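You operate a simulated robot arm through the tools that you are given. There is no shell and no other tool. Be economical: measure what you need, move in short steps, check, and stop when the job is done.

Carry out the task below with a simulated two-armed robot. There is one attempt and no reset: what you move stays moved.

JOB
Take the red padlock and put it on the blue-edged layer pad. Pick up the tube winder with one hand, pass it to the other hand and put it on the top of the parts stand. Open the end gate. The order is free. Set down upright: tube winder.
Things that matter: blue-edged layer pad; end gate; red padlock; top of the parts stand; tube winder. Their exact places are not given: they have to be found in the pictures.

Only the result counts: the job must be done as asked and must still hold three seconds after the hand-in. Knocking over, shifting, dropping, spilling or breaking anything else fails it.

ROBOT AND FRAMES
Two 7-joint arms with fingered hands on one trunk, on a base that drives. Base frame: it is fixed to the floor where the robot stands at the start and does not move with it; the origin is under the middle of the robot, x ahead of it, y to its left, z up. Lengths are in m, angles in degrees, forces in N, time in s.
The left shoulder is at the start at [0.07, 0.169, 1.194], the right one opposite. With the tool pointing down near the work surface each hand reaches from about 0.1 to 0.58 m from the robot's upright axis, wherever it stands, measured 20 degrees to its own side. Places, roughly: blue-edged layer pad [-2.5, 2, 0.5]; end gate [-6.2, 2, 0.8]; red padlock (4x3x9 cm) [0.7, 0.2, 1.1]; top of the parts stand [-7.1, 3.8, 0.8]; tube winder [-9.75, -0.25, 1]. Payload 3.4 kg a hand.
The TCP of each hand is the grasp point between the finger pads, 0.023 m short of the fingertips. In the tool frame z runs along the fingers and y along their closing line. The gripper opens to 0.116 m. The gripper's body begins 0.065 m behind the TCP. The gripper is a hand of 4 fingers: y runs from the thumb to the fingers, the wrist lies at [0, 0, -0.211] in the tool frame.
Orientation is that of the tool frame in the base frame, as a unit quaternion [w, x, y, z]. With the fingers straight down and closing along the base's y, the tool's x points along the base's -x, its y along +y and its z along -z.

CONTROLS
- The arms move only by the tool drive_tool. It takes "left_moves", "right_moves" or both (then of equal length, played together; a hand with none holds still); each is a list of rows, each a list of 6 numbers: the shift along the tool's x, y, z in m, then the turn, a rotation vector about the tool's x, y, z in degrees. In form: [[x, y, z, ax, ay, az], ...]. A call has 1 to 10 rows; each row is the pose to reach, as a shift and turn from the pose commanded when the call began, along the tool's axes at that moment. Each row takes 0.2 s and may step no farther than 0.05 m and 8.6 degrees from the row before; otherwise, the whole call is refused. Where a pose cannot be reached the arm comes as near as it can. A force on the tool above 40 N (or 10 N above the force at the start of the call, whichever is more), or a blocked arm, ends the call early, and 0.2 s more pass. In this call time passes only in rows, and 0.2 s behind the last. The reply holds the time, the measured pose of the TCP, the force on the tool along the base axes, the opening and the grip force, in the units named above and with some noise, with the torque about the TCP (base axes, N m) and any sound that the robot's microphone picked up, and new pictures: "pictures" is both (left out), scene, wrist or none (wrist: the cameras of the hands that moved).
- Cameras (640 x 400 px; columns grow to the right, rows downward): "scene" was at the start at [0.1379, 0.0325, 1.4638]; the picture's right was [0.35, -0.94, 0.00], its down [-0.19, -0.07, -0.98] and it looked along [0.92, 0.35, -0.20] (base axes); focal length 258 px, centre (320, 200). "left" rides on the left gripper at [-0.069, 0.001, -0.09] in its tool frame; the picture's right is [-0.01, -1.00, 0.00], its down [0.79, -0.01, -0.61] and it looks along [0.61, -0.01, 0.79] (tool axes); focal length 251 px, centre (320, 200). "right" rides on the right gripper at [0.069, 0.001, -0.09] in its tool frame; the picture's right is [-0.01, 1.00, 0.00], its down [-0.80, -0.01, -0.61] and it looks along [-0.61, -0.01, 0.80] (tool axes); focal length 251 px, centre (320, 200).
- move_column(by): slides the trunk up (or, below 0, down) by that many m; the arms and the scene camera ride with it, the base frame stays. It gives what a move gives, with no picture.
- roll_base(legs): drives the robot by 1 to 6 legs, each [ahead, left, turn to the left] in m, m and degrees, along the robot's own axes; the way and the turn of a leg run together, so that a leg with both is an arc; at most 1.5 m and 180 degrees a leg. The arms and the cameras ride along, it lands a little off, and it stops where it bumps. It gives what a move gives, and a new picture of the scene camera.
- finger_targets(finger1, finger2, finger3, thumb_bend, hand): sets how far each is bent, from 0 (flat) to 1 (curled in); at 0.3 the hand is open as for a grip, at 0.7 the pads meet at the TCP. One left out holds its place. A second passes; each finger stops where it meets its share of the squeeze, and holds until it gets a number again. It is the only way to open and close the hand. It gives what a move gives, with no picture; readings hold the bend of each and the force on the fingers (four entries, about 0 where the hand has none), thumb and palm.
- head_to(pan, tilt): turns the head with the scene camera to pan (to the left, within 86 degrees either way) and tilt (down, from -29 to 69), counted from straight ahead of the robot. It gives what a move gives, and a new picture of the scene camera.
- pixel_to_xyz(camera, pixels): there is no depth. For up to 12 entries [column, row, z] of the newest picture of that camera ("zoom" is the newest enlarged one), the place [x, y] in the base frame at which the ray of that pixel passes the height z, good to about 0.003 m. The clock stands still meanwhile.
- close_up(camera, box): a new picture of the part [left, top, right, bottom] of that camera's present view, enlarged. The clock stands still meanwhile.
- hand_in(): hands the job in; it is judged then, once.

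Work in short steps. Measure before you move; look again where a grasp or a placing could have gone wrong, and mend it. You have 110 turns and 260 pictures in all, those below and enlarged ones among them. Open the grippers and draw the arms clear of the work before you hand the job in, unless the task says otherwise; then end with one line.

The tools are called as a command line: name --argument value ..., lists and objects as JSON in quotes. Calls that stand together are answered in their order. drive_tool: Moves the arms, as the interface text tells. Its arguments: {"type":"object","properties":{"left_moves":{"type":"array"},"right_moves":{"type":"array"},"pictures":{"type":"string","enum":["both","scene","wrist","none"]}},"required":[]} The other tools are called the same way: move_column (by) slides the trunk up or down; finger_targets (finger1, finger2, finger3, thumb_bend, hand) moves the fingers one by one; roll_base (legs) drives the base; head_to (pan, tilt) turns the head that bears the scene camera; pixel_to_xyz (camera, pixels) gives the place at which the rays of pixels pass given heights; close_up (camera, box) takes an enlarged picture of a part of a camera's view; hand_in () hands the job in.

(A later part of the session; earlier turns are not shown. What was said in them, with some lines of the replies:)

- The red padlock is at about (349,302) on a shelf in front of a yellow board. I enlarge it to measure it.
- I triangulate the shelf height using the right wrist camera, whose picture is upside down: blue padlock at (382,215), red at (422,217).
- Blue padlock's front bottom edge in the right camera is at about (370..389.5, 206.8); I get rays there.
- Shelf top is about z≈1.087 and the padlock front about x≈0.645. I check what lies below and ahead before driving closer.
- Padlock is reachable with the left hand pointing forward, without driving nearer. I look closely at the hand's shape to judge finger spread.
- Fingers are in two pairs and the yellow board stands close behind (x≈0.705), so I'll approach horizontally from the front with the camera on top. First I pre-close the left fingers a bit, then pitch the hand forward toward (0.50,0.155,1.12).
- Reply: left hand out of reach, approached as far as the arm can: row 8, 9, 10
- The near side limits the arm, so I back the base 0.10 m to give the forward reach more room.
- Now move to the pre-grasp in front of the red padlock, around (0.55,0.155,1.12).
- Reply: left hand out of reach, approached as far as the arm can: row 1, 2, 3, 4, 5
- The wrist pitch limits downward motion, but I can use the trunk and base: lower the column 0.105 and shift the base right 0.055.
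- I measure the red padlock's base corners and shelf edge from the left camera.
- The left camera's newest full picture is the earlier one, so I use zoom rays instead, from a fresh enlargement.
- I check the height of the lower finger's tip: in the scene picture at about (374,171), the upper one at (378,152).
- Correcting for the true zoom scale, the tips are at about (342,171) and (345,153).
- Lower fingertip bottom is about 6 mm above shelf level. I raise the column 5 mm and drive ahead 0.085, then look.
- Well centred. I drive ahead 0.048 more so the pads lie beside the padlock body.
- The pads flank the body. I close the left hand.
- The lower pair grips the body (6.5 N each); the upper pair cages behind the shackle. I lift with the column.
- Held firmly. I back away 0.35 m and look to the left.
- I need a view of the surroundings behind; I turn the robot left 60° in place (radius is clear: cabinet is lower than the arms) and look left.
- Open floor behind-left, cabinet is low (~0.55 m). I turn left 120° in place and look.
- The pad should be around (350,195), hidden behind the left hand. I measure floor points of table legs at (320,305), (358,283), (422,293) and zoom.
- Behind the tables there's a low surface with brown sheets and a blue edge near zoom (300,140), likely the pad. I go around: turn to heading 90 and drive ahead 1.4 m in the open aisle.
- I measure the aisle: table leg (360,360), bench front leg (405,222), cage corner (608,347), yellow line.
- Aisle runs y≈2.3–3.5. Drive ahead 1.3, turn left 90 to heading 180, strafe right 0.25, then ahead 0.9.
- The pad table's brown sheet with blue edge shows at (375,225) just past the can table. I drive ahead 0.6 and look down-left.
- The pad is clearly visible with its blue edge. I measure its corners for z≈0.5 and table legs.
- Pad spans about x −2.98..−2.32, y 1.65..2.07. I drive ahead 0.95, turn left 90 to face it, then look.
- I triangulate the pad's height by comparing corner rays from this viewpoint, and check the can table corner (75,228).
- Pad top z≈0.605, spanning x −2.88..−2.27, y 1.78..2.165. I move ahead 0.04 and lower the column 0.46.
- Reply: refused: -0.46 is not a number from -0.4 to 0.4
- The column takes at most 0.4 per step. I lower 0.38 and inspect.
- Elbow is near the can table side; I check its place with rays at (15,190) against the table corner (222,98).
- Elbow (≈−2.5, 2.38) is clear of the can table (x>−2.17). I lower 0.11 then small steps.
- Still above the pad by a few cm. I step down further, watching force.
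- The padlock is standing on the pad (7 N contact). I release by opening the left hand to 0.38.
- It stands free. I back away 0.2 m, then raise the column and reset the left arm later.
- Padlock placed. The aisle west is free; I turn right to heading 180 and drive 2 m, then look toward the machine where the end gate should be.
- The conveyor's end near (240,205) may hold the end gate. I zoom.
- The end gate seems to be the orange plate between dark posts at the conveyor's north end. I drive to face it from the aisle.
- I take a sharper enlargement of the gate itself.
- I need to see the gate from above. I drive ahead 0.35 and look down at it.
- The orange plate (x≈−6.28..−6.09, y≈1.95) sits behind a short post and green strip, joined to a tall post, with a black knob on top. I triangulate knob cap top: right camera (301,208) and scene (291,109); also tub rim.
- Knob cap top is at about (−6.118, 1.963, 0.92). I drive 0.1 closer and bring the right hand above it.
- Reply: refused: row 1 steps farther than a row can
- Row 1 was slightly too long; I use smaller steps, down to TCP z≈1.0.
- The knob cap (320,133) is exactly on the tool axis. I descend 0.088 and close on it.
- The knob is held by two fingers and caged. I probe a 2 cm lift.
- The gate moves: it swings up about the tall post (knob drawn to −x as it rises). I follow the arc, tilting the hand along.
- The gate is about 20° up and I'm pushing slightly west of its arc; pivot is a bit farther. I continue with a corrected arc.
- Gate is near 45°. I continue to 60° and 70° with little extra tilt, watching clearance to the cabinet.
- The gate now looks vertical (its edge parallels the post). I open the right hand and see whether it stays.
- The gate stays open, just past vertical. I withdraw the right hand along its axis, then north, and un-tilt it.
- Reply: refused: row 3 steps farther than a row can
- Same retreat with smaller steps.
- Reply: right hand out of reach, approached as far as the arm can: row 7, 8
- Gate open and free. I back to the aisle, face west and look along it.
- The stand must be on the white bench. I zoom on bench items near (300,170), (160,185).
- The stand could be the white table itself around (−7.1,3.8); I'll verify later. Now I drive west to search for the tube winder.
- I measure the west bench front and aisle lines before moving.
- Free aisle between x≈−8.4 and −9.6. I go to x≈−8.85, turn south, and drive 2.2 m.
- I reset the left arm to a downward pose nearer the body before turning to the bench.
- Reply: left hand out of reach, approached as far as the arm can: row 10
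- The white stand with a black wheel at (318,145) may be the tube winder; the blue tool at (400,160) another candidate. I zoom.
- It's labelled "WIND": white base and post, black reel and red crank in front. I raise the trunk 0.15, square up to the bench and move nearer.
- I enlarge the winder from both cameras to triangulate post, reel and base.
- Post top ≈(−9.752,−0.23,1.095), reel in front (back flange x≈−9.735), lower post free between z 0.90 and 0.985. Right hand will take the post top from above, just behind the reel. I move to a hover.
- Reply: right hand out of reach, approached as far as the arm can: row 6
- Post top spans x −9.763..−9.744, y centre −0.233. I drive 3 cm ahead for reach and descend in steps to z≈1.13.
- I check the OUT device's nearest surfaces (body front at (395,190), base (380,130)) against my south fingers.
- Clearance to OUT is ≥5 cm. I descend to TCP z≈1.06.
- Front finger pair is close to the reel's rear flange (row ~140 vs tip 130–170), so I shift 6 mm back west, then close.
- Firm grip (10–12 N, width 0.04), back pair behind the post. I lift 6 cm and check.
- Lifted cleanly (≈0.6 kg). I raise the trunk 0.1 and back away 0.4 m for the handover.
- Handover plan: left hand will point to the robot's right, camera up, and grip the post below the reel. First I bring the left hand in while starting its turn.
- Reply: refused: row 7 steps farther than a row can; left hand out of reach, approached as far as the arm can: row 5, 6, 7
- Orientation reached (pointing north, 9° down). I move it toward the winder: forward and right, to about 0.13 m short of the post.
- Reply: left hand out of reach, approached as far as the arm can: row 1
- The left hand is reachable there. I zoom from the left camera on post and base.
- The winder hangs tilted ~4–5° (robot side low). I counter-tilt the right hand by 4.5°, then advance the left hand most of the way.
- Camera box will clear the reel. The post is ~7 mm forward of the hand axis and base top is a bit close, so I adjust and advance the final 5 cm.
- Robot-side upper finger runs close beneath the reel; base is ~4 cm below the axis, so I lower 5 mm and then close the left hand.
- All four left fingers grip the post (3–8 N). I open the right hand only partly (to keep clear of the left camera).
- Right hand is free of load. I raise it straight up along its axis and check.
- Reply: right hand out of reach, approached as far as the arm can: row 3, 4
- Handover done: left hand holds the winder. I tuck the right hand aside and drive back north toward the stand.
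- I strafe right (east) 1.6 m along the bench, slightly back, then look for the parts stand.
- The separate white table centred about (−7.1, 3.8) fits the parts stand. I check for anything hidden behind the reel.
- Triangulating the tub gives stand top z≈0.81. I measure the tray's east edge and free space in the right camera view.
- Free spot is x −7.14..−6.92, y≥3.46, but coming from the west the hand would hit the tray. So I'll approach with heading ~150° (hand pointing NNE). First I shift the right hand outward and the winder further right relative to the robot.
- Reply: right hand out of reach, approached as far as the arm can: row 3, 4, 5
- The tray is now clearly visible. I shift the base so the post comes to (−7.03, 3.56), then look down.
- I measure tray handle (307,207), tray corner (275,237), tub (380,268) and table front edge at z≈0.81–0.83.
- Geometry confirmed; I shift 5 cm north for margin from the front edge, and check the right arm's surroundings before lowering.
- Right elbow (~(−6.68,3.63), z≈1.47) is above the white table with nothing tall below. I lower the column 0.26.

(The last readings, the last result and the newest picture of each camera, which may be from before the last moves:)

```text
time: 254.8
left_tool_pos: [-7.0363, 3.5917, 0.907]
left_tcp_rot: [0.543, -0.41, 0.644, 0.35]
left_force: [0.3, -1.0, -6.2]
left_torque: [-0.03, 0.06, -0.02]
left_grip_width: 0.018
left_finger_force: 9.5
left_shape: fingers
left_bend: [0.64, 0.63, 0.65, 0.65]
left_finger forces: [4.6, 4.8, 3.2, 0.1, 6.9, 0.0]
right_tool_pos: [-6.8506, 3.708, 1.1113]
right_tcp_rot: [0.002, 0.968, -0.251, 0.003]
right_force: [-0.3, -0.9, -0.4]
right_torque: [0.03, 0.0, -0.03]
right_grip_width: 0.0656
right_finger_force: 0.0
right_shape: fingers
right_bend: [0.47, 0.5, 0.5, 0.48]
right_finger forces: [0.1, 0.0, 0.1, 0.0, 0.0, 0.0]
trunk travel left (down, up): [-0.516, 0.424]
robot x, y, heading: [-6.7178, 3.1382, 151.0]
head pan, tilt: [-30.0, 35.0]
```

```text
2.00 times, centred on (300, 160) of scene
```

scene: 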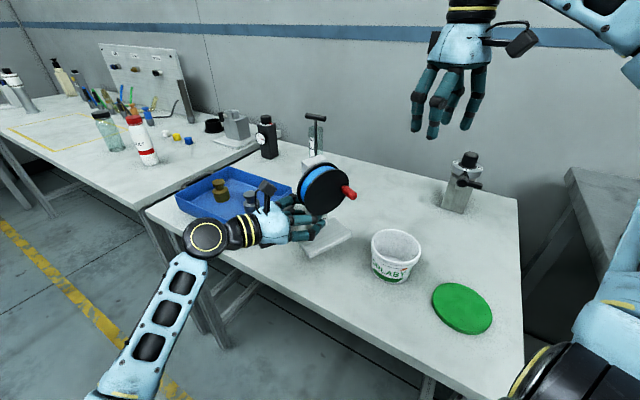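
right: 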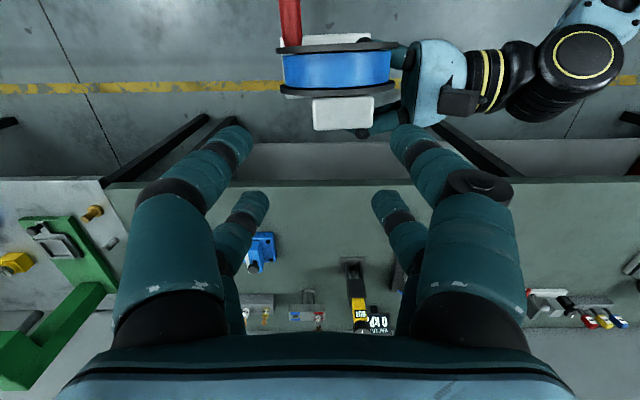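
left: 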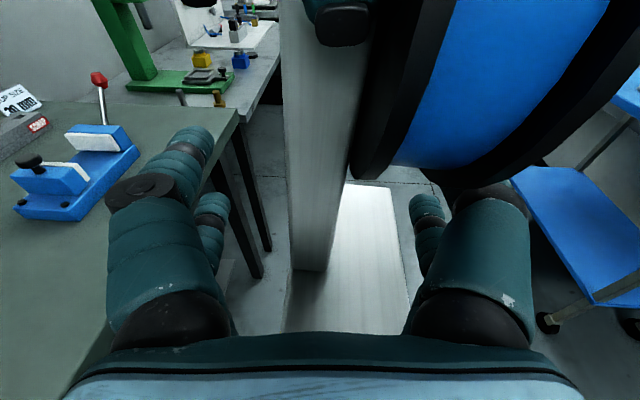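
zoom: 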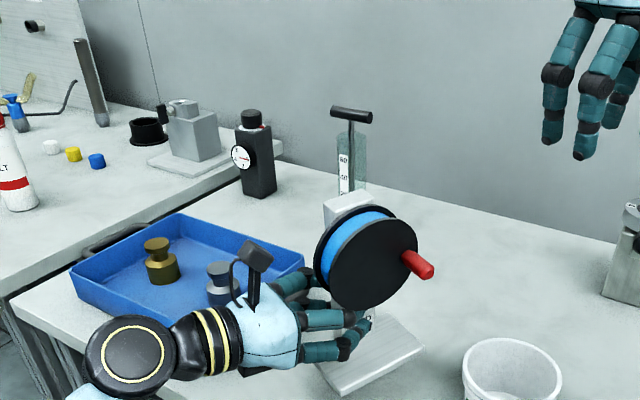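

Clear of the tray by ~4 cm. I lower further in small steps watching the force.

move_column --by -0.03

move_column --by -0.01

close_up --camera "scene" --box '[220, 120, 420, 270]'

close_up --camera "left" --box '[0, 0, 640, 400]'

```text
time: 255.6
left_tool_pos: [-7.0362, 3.592, 0.8777]
left_tcp_rot: [0.543, -0.41, 0.644, 0.35]
left_force: [-0.4, 0.1, -6.0]
left_torque: [-0.02, 0.1, 0.01]
left_grip_width: 0.0178
left_finger_force: 9.5
left_shape: fingers
left_bend: [0.64, 0.63, 0.65, 0.65]
left_finger forces: [4.7, 4.7, 3.2, 0.0, 6.9, 0.1]
right_tool_pos: [-6.8511, 3.7074, 1.0807]
right_tcp_rot: [0.002, 0.968, -0.251, 0.002]
right_force: [-0.4, -0.1, 0.6]
right_torque: [0.02, 0.01, 0.02]
right_grip_width: 0.0656
right_finger_force: 0.0
right_shape: fingers
right_bend: [0.47, 0.5, 0.5, 0.48]
right_finger forces: [0.0, 0.0, 0.0, 0.0, 0.0, 0.1]
trunk travel left (down, up): [-0.486, 0.454]
robot x, y, heading: [-6.7148, 3.1391, 150.8]
head pan, tilt: [-30.0, 35.0]
```

```text
time: 256.2
left_tool_pos: [-7.0363, 3.5916, 0.8676]
left_tcp_rot: [0.544, -0.409, 0.644, 0.35]
left_force: [-0.2, 0.1, -5.4]
left_torque: [-0.05, 0.09, -0.02]
left_grip_width: 0.018
left_finger_force: 9.5
left_shape: fingers
left_bend: [0.64, 0.63, 0.65, 0.65]
left_finger forces: [4.6, 4.7, 3.1, 0.1, 6.9, 0.0]
right_tool_pos: [-6.8504, 3.7068, 1.0722]
right_tcp_rot: [0.002, 0.968, -0.25, 0.003]
right_force: [0.0, -0.4, 0.7]
right_torque: [-0.03, 0.03, -0.01]
right_grip_width: 0.0654
right_finger_force: 0.1
right_shape: fingers
right_bend: [0.47, 0.5, 0.5, 0.48]
right_finger forces: [0.0, 0.0, 0.0, 0.0, 0.0, 0.1]
trunk travel left (down, up): [-0.476, 0.464]
robot x, y, heading: [-6.7161, 3.1351, 151.0]
head pan, tilt: [-30.0, 35.0]
```

```text
2.67 times, centred on (320, 195) of scene
```

zoom: 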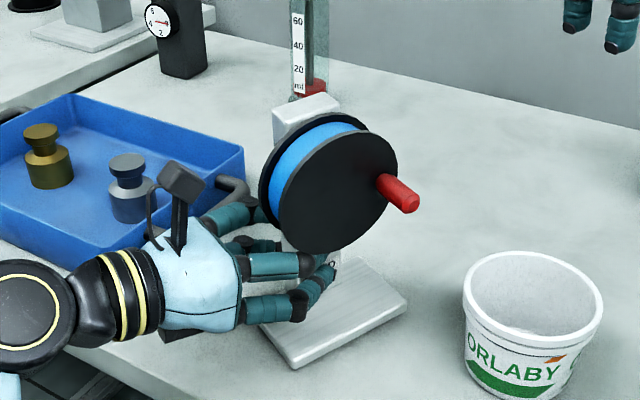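

```text
1.00 times, centred on (320, 200) of left (not enlarged: the box is as wide or as high as the picture)
```

zoom: 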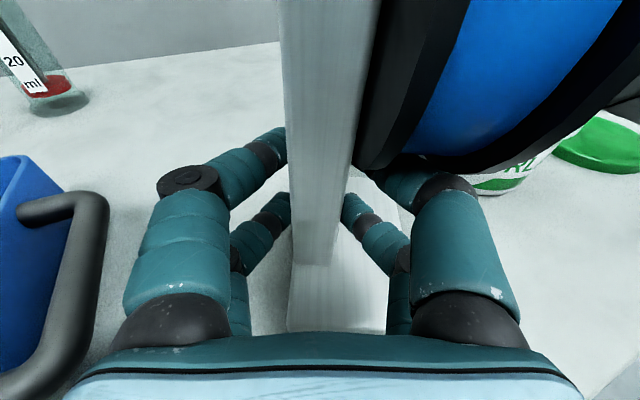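

move_column --by -0.008

move_column --by -0.006

close_up --camera "scene" --box '[220, 120, 420, 270]'

```text
time: 256.7
left_tool_pos: [-7.0351, 3.5926, 0.8602]
left_tcp_rot: [0.544, -0.409, 0.644, 0.35]
left_force: [-1.1, 0.2, -3.0]
left_torque: [-0.19, 0.02, 0.0]
left_grip_width: 0.0179
left_finger_force: 10.0
left_shape: fingers
left_bend: [0.63, 0.64, 0.65, 0.65]
left_finger forces: [5.3, 5.2, 4.6, 0.0, 5.0, 0.1]
right_tool_pos: [-6.8514, 3.7068, 1.0639]
right_tcp_rot: [0.002, 0.968, -0.251, 0.002]
right_force: [-0.2, 0.5, 0.2]
right_torque: [0.0, -0.01, 0.0]
right_grip_width: 0.0655
right_finger_force: 0.1
right_shape: fingers
right_bend: [0.47, 0.5, 0.5, 0.48]
right_finger forces: [0.1, 0.0, 0.1, 0.0, 0.0, 0.1]
trunk travel left (down, up): [-0.468, 0.472]
robot x, y, heading: [-6.715, 3.1365, 151.0]
head pan, tilt: [-30.0, 35.0]
```

```text
time: 257.3
left_tool_pos: [-7.035, 3.5906, 0.8555]
left_tcp_rot: [0.544, -0.409, 0.643, 0.352]
left_force: [-1.7, 3.3, 12.0]
left_torque: [0.24, 0.02, 0.05]
left_grip_width: 0.0181
left_finger_force: 10.3
left_shape: fingers
left_bend: [0.63, 0.64, 0.65, 0.65]
left_finger forces: [5.8, 6.1, 3.1, 0.0, 5.1, 0.0]
right_tool_pos: [-6.849, 3.7058, 1.0584]
right_tcp_rot: [0.001, 0.968, -0.251, 0.001]
right_force: [0.6, -0.1, -0.4]
right_torque: [0.01, 0.01, 0.03]
right_grip_width: 0.0655
right_finger_force: 0.1
right_shape: fingers
right_bend: [0.47, 0.5, 0.5, 0.48]
right_finger forces: [0.0, 0.1, 0.1, 0.0, 0.0, 0.1]
trunk travel left (down, up): [-0.462, 0.478]
robot x, y, heading: [-6.7128, 3.1414, 151.0]
head pan, tilt: [-30.0, 35.0]
```

```text
2.67 times, centred on (320, 195) of scene
```

zoom: 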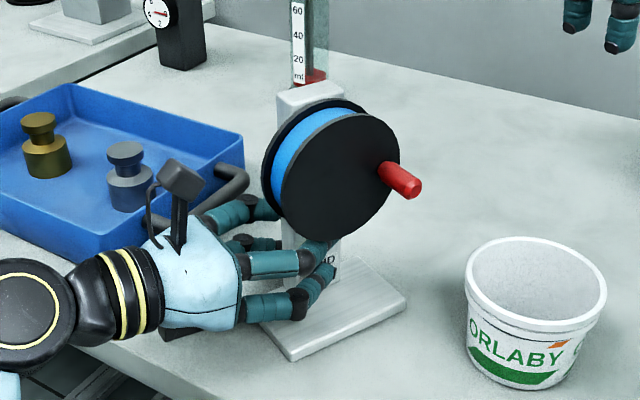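

Base is on the stand and pressed flat (12 N). I open the left hand.

finger_targets --hand "left" --finger1 0.4 --finger2 0.4 --finger3 0.4 --thumb_bend 0.4

close_up --camera "scene" --box '[220, 120, 420, 270]'

close_up --camera "left" --box '[0, 0, 640, 400]'

```text
time: 258.3
left_tool_pos: [-7.0362, 3.5916, 0.8541]
left_tcp_rot: [0.543, -0.409, 0.644, 0.35]
left_force: [-0.6, -0.3, -0.5]
left_torque: [0.0, 0.0, -0.02]
left_grip_width: 0.087
left_finger_force: 0.0
left_shape: fingers
left_bend: [0.4, 0.4, 0.4, 0.4]
left_finger forces: [0.0, 0.0, 0.1, 0.0, 0.1, 0.0]
right_tool_pos: [-6.8513, 3.707, 1.0578]
right_tcp_rot: [0.001, 0.968, -0.251, 0.0]
right_force: [0.7, 0.8, -0.8]
right_torque: [0.03, 0.03, 0.03]
right_grip_width: 0.0656
right_finger_force: 0.0
right_shape: fingers
right_bend: [0.47, 0.5, 0.5, 0.48]
right_finger forces: [0.0, 0.0, 0.1, 0.0, 0.0, 0.1]
trunk travel left (down, up): [-0.462, 0.478]
robot x, y, heading: [-6.7163, 3.1388, 151.0]
head pan, tilt: [-30.0, 35.0]
```

```text
2.67 times, centred on (320, 195) of scene
```

zoom: 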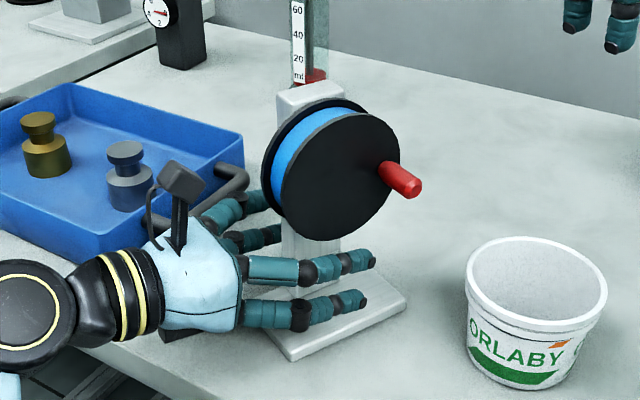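

```text
1.00 times, centred on (320, 200) of left (not enlarged: the box is as wide or as high as the picture)
```

zoom: 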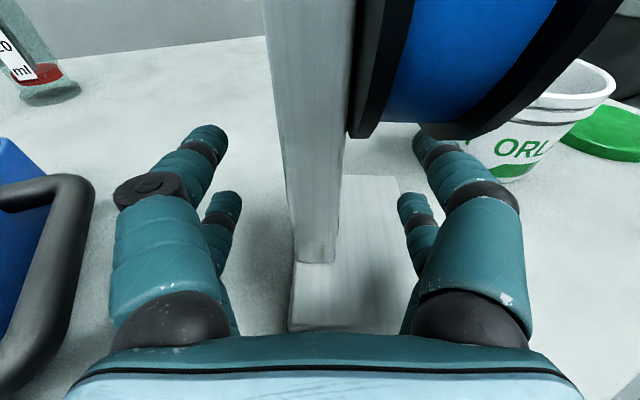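

The winder stands free. I withdraw the left hand along its axis, staying level at first.

drive_tool --left_moves '[[0.004, 0, -0.03, 0, 0, 0], [0.008, 0, -0.06, 0, 0, 0], [0.008, 0, -0.1, 0, 0, 0], [-0.01, 0, -0.14, 0, 0, 0], [-0.03, 0, -0.17, 0, 0, 0]]'

close_up --camera "scene" --box '[220, 120, 420, 270]'

```text
time: 259.5
left_tool_pos: [-7.105, 3.4427, 0.9128]
left_tcp_rot: [0.544, -0.409, 0.644, 0.35]
left_force: [-0.4, 0.2, -0.1]
left_torque: [0.0, 0.0, -0.01]
left_grip_width: 0.0878
left_finger_force: 0.1
left_shape: fingers
left_bend: [0.4, 0.4, 0.4, 0.4]
left_finger forces: [0.0, 0.0, 0.0, 0.0, 0.1, 0.0]
right_tool_pos: [-6.8513, 3.707, 1.0586]
right_tcp_rot: [0.001, 0.968, -0.25, 0.002]
right_force: [-0.4, -1.9, -0.5]
right_torque: [0.0, -0.03, 0.0]
right_grip_width: 0.0657
right_finger_force: 0.1
right_shape: fingers
right_bend: [0.47, 0.5, 0.5, 0.48]
right_finger forces: [0.0, 0.0, 0.0, 0.0, 0.0, 0.0]
trunk travel left (down, up): [-0.462, 0.478]
robot x, y, heading: [-6.7185, 3.1404, 150.8]
head pan, tilt: [-30.0, 35.0]
```

scene: 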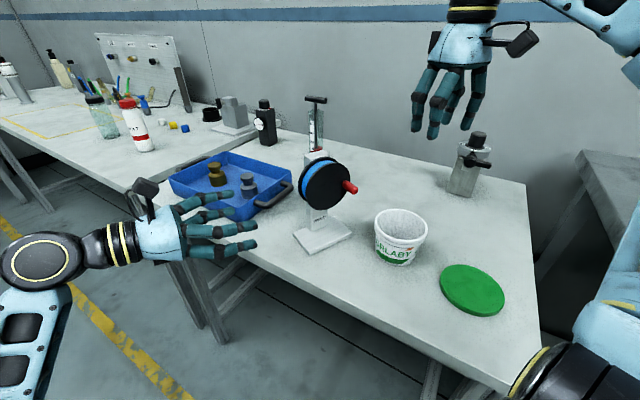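
left: 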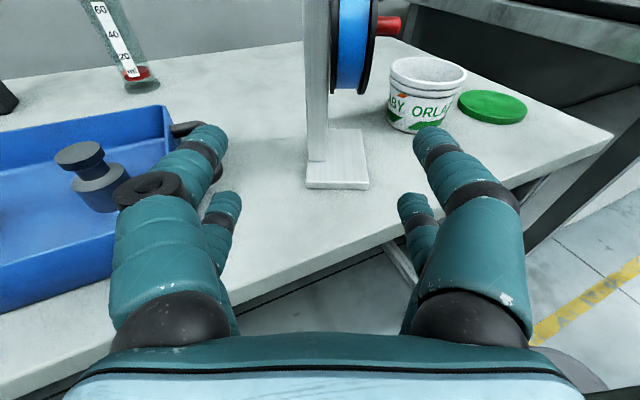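

```text
2.67 times, centred on (320, 195) of scene
```

zoom: 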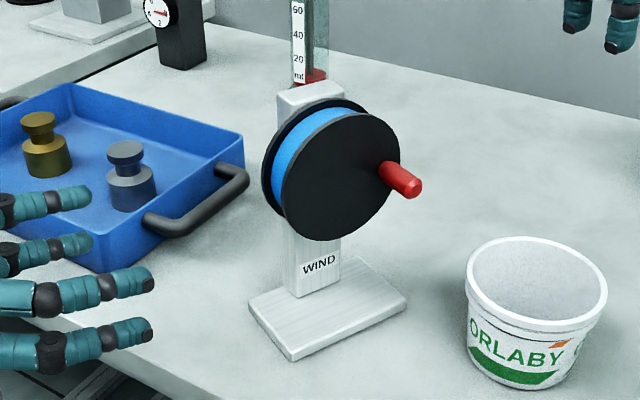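

Winder stands upright on the stand. I raise the trunk, back into the aisle, and open both hands.

move_column --by 0.25

roll_base --legs '[[-0.16, 0.29, 0]]'

finger_targets --hand "right" --finger1 0.3 --finger2 0.3 --finger3 0.3 --thumb_bend 0.3

finger_targets --hand "left" --finger1 0.3 --finger2 0.3 --finger3 0.3 --thumb_bend 0.3

roll_base --legs '[[0, 0, 90]]'

head_to --pan 60 --tilt 25

```text
time: 262.1
left_tool_pos: [-7.1039, 3.4436, 1.1626]
left_tcp_rot: [0.543, -0.41, 0.644, 0.351]
left_force: [0.1, 0.5, 0.1]
left_torque: [-0.01, 0.02, -0.02]
left_grip_width: 0.0874
left_finger_force: 0.0
left_shape: fingers
left_bend: [0.4, 0.4, 0.4, 0.4]
left_finger forces: [0.0, 0.0, 0.0, 0.0, 0.0, 0.0]
right_tool_pos: [-6.8506, 3.7064, 1.307]
right_tcp_rot: [0.001, 0.968, -0.25, 0.002]
right_force: [0.9, 0.3, -0.3]
right_torque: [-0.01, 0.0, 0.0]
right_grip_width: 0.0658
right_finger_force: 0.0
right_shape: fingers
right_bend: [0.47, 0.5, 0.5, 0.48]
right_finger forces: [0.1, 0.0, 0.1, 0.1, 0.0, 0.0]
trunk travel left (down, up): [-0.712, 0.228]
robot x, y, heading: [-6.7162, 3.1364, 151.2]
head pan, tilt: [-30.0, 35.0]
```

```text
time: 264.2
left_tool_pos: [-7.1074, 3.1158, 1.1628]
left_tcp_rot: [0.544, -0.408, 0.645, 0.349]
left_force: [-0.1, 0.8, 0.0]
left_torque: [0.01, 0.0, -0.02]
left_grip_width: 0.088
left_finger_force: 0.1
left_shape: fingers
left_bend: [0.4, 0.4, 0.4, 0.4]
left_finger forces: [0.1, 0.0, 0.0, 0.0, 0.0, 0.0]
right_tool_pos: [-6.8514, 3.379, 1.3063]
right_tcp_rot: [0.002, 0.968, -0.252, 0.002]
right_force: [-0.3, 0.5, 0.3]
right_torque: [0.0, -0.01, 0.02]
right_grip_width: 0.0657
right_finger_force: 0.1
right_shape: fingers
right_bend: [0.47, 0.5, 0.5, 0.48]
right_finger forces: [0.1, 0.0, 0.1, 0.0, 0.1, 0.0]
trunk travel left (down, up): [-0.712, 0.228]
robot x, y, heading: [-6.7161, 2.8079, 150.6]
head pan, tilt: [-30.0, 35.0]
```

scene: 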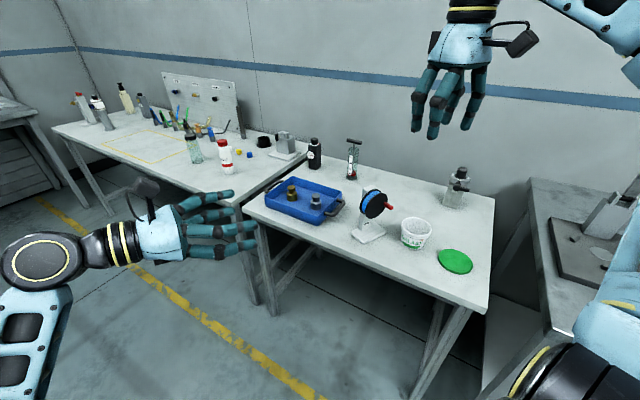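

```text
time: 265.2
left_tool_pos: [-7.1069, 3.1148, 1.1636]
left_tcp_rot: [0.544, -0.408, 0.645, 0.348]
left_force: [0.0, 1.1, -0.5]
left_torque: [0.01, 0.01, -0.01]
left_grip_width: 0.0875
left_finger_force: 0.1
left_shape: fingers
left_bend: [0.4, 0.4, 0.4, 0.4]
left_finger forces: [0.0, 0.0, 0.0, 0.1, 0.0, 0.1]
right_tool_pos: [-6.851, 3.3779, 1.3083]
right_tcp_rot: [0.002, 0.968, -0.253, 0.003]
right_force: [-0.3, -0.5, -0.2]
right_torque: [0.0, -0.03, 0.03]
right_grip_width: 0.1164
right_finger_force: 0.1
right_shape: fingers
right_bend: [0.3, 0.3, 0.3, 0.3]
right_finger forces: [0.0, 0.0, 0.0, 0.0, 0.1, 0.0]
trunk travel left (down, up): [-0.712, 0.228]
robot x, y, heading: [-6.7207, 2.8081, 150.5]
head pan, tilt: [-30.0, 35.0]
```

```text
time: 266.2
left_tool_pos: [-7.108, 3.1146, 1.1643]
left_tcp_rot: [0.544, -0.408, 0.645, 0.349]
left_force: [-0.5, -0.8, -0.3]
left_torque: [0.01, -0.02, 0.05]
left_grip_width: 0.1165
left_finger_force: 0.1
left_shape: fingers
left_bend: [0.3, 0.3, 0.3, 0.3]
left_finger forces: [0.0, 0.0, 0.0, 0.0, 0.0, 0.0]
right_tool_pos: [-6.8518, 3.3775, 1.3072]
right_tcp_rot: [0.0, 0.968, -0.252, 0.001]
right_force: [-0.6, -0.8, 0.0]
right_torque: [-0.01, -0.03, 0.02]
right_grip_width: 0.1166
right_finger_force: 0.0
right_shape: fingers
right_bend: [0.3, 0.3, 0.3, 0.3]
right_finger forces: [0.0, 0.0, 0.1, 0.0, 0.0, 0.0]
trunk travel left (down, up): [-0.712, 0.228]
robot x, y, heading: [-6.7216, 2.8093, 150.7]
head pan, tilt: [-30.0, 35.0]
```

```text
time: 270.5
left_tool_pos: [-7.0236, 2.417, 1.1625]
left_tcp_rot: [-0.135, 0.745, -0.164, -0.632]
left_force: [-0.4, 1.2, 0.2]
left_torque: [0.02, 0.0, -0.01]
left_grip_width: 0.1164
left_finger_force: 0.1
left_shape: fingers
left_bend: [0.3, 0.3, 0.3, 0.3]
left_finger forces: [0.0, 0.0, 0.0, 0.1, 0.0, 0.0]
right_tool_pos: [-7.2892, 2.6707, 1.3075]
right_tcp_rot: [0.0, 0.86, 0.51, 0.002]
right_force: [-0.5, -0.3, 0.8]
right_torque: [-0.01, -0.03, -0.04]
right_grip_width: 0.1167
right_finger_force: 0.1
right_shape: fingers
right_bend: [0.3, 0.3, 0.3, 0.3]
right_finger forces: [0.0, 0.1, 0.0, 0.1, 0.0, 0.1]
trunk travel left (down, up): [-0.712, 0.228]
robot x, y, heading: [-6.7219, 2.8093, -118.9]
head pan, tilt: [-30.0, 35.0]
```

scene: 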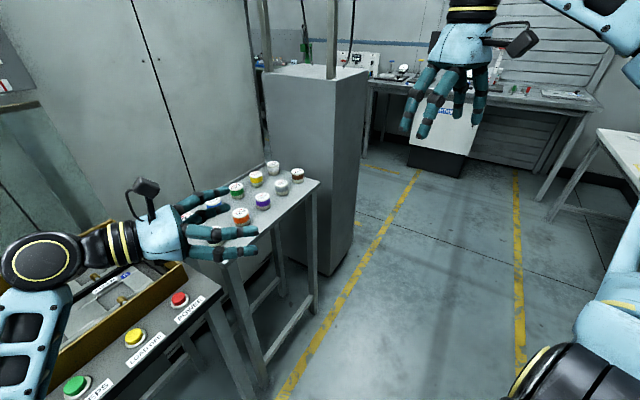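

```text
time: 272.1
left_tool_pos: [-7.0243, 2.4175, 1.1635]
left_tcp_rot: [-0.135, 0.746, -0.165, -0.631]
left_force: [0.3, -0.2, -0.1]
left_torque: [-0.03, -0.01, -0.03]
left_grip_width: 0.1165
left_finger_force: 0.0
left_shape: fingers
left_bend: [0.3, 0.3, 0.3, 0.3]
left_finger forces: [0.0, 0.0, 0.1, 0.1, 0.0, 0.0]
right_tool_pos: [-7.2884, 2.6692, 1.3078]
right_tcp_rot: [0.0, 0.86, 0.51, 0.003]
right_force: [0.0, -0.7, 0.2]
right_torque: [-0.01, 0.01, 0.02]
right_grip_width: 0.1166
right_finger_force: 0.0
right_shape: fingers
right_bend: [0.3, 0.3, 0.3, 0.3]
right_finger forces: [0.1, 0.0, 0.1, 0.0, 0.0, 0.0]
trunk travel left (down, up): [-0.712, 0.228]
robot x, y, heading: [-6.7205, 2.8049, -118.9]
head pan, tilt: [60.0, 25.0]
```

scene: 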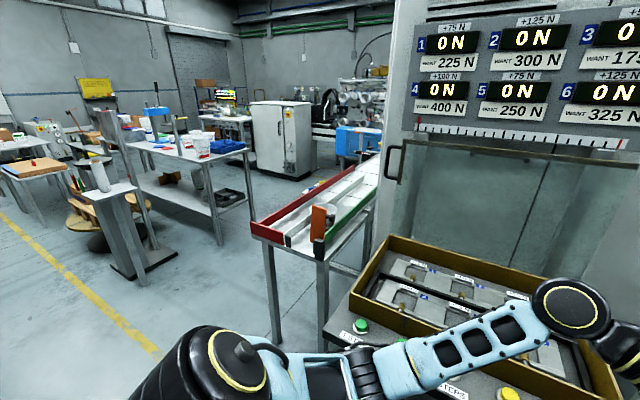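

Gate is still up at (320,220) and the red padlock shows on the pad at (33,160). I draw the arm clear of the tray console by backing 0.25 m.

roll_base --legs '[[-0.25, 0, 0]]'

close_up --camera "scene" --box '[0, 120, 120, 200]'

```text
time: 273.9
left_tool_pos: [-6.9036, 2.635, 1.1625]
left_tcp_rot: [-0.135, 0.745, -0.164, -0.632]
left_force: [0.3, -0.6, 0.2]
left_torque: [-0.01, 0.01, -0.01]
left_grip_width: 0.1166
left_finger_force: 0.1
left_shape: fingers
left_bend: [0.3, 0.3, 0.3, 0.3]
left_finger forces: [0.0, 0.0, 0.0, 0.0, 0.0, 0.1]
right_tool_pos: [-7.1693, 2.8878, 1.3071]
right_tcp_rot: [-0.001, 0.861, 0.509, 0.003]
right_force: [-0.1, 0.5, -0.2]
right_torque: [-0.01, -0.01, -0.01]
right_grip_width: 0.1167
right_finger_force: 0.0
right_shape: fingers
right_bend: [0.3, 0.3, 0.3, 0.3]
right_finger forces: [0.1, 0.0, 0.1, 0.0, 0.0, 0.0]
trunk travel left (down, up): [-0.712, 0.228]
robot x, y, heading: [-6.5999, 3.0272, -118.8]
head pan, tilt: [60.0, 25.0]
```

scene: 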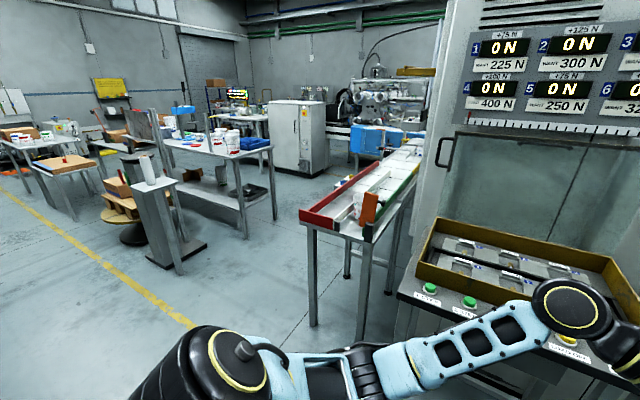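

```text
5.00 times, centred on (60, 160) of scene
```

zoom: 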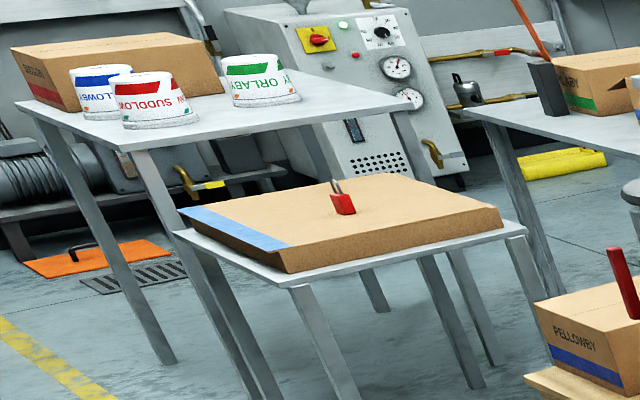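

Padlock is on the pad, gate is up, winder is upright on the stand, and both hands are open and clear. I hand in.

hand_in

```text
The job is handed in.
```

I did all three parts of the job and handed it in; no result has come back. The red padlock is on the blue-edged layer pad and the end gate is swung fully up. The tube winder was passed from the right hand to the left and stands upright on the parts stand. I took the white table near (-7.1, 3.8) to be the parts stand, because its place and height matched the ones given.
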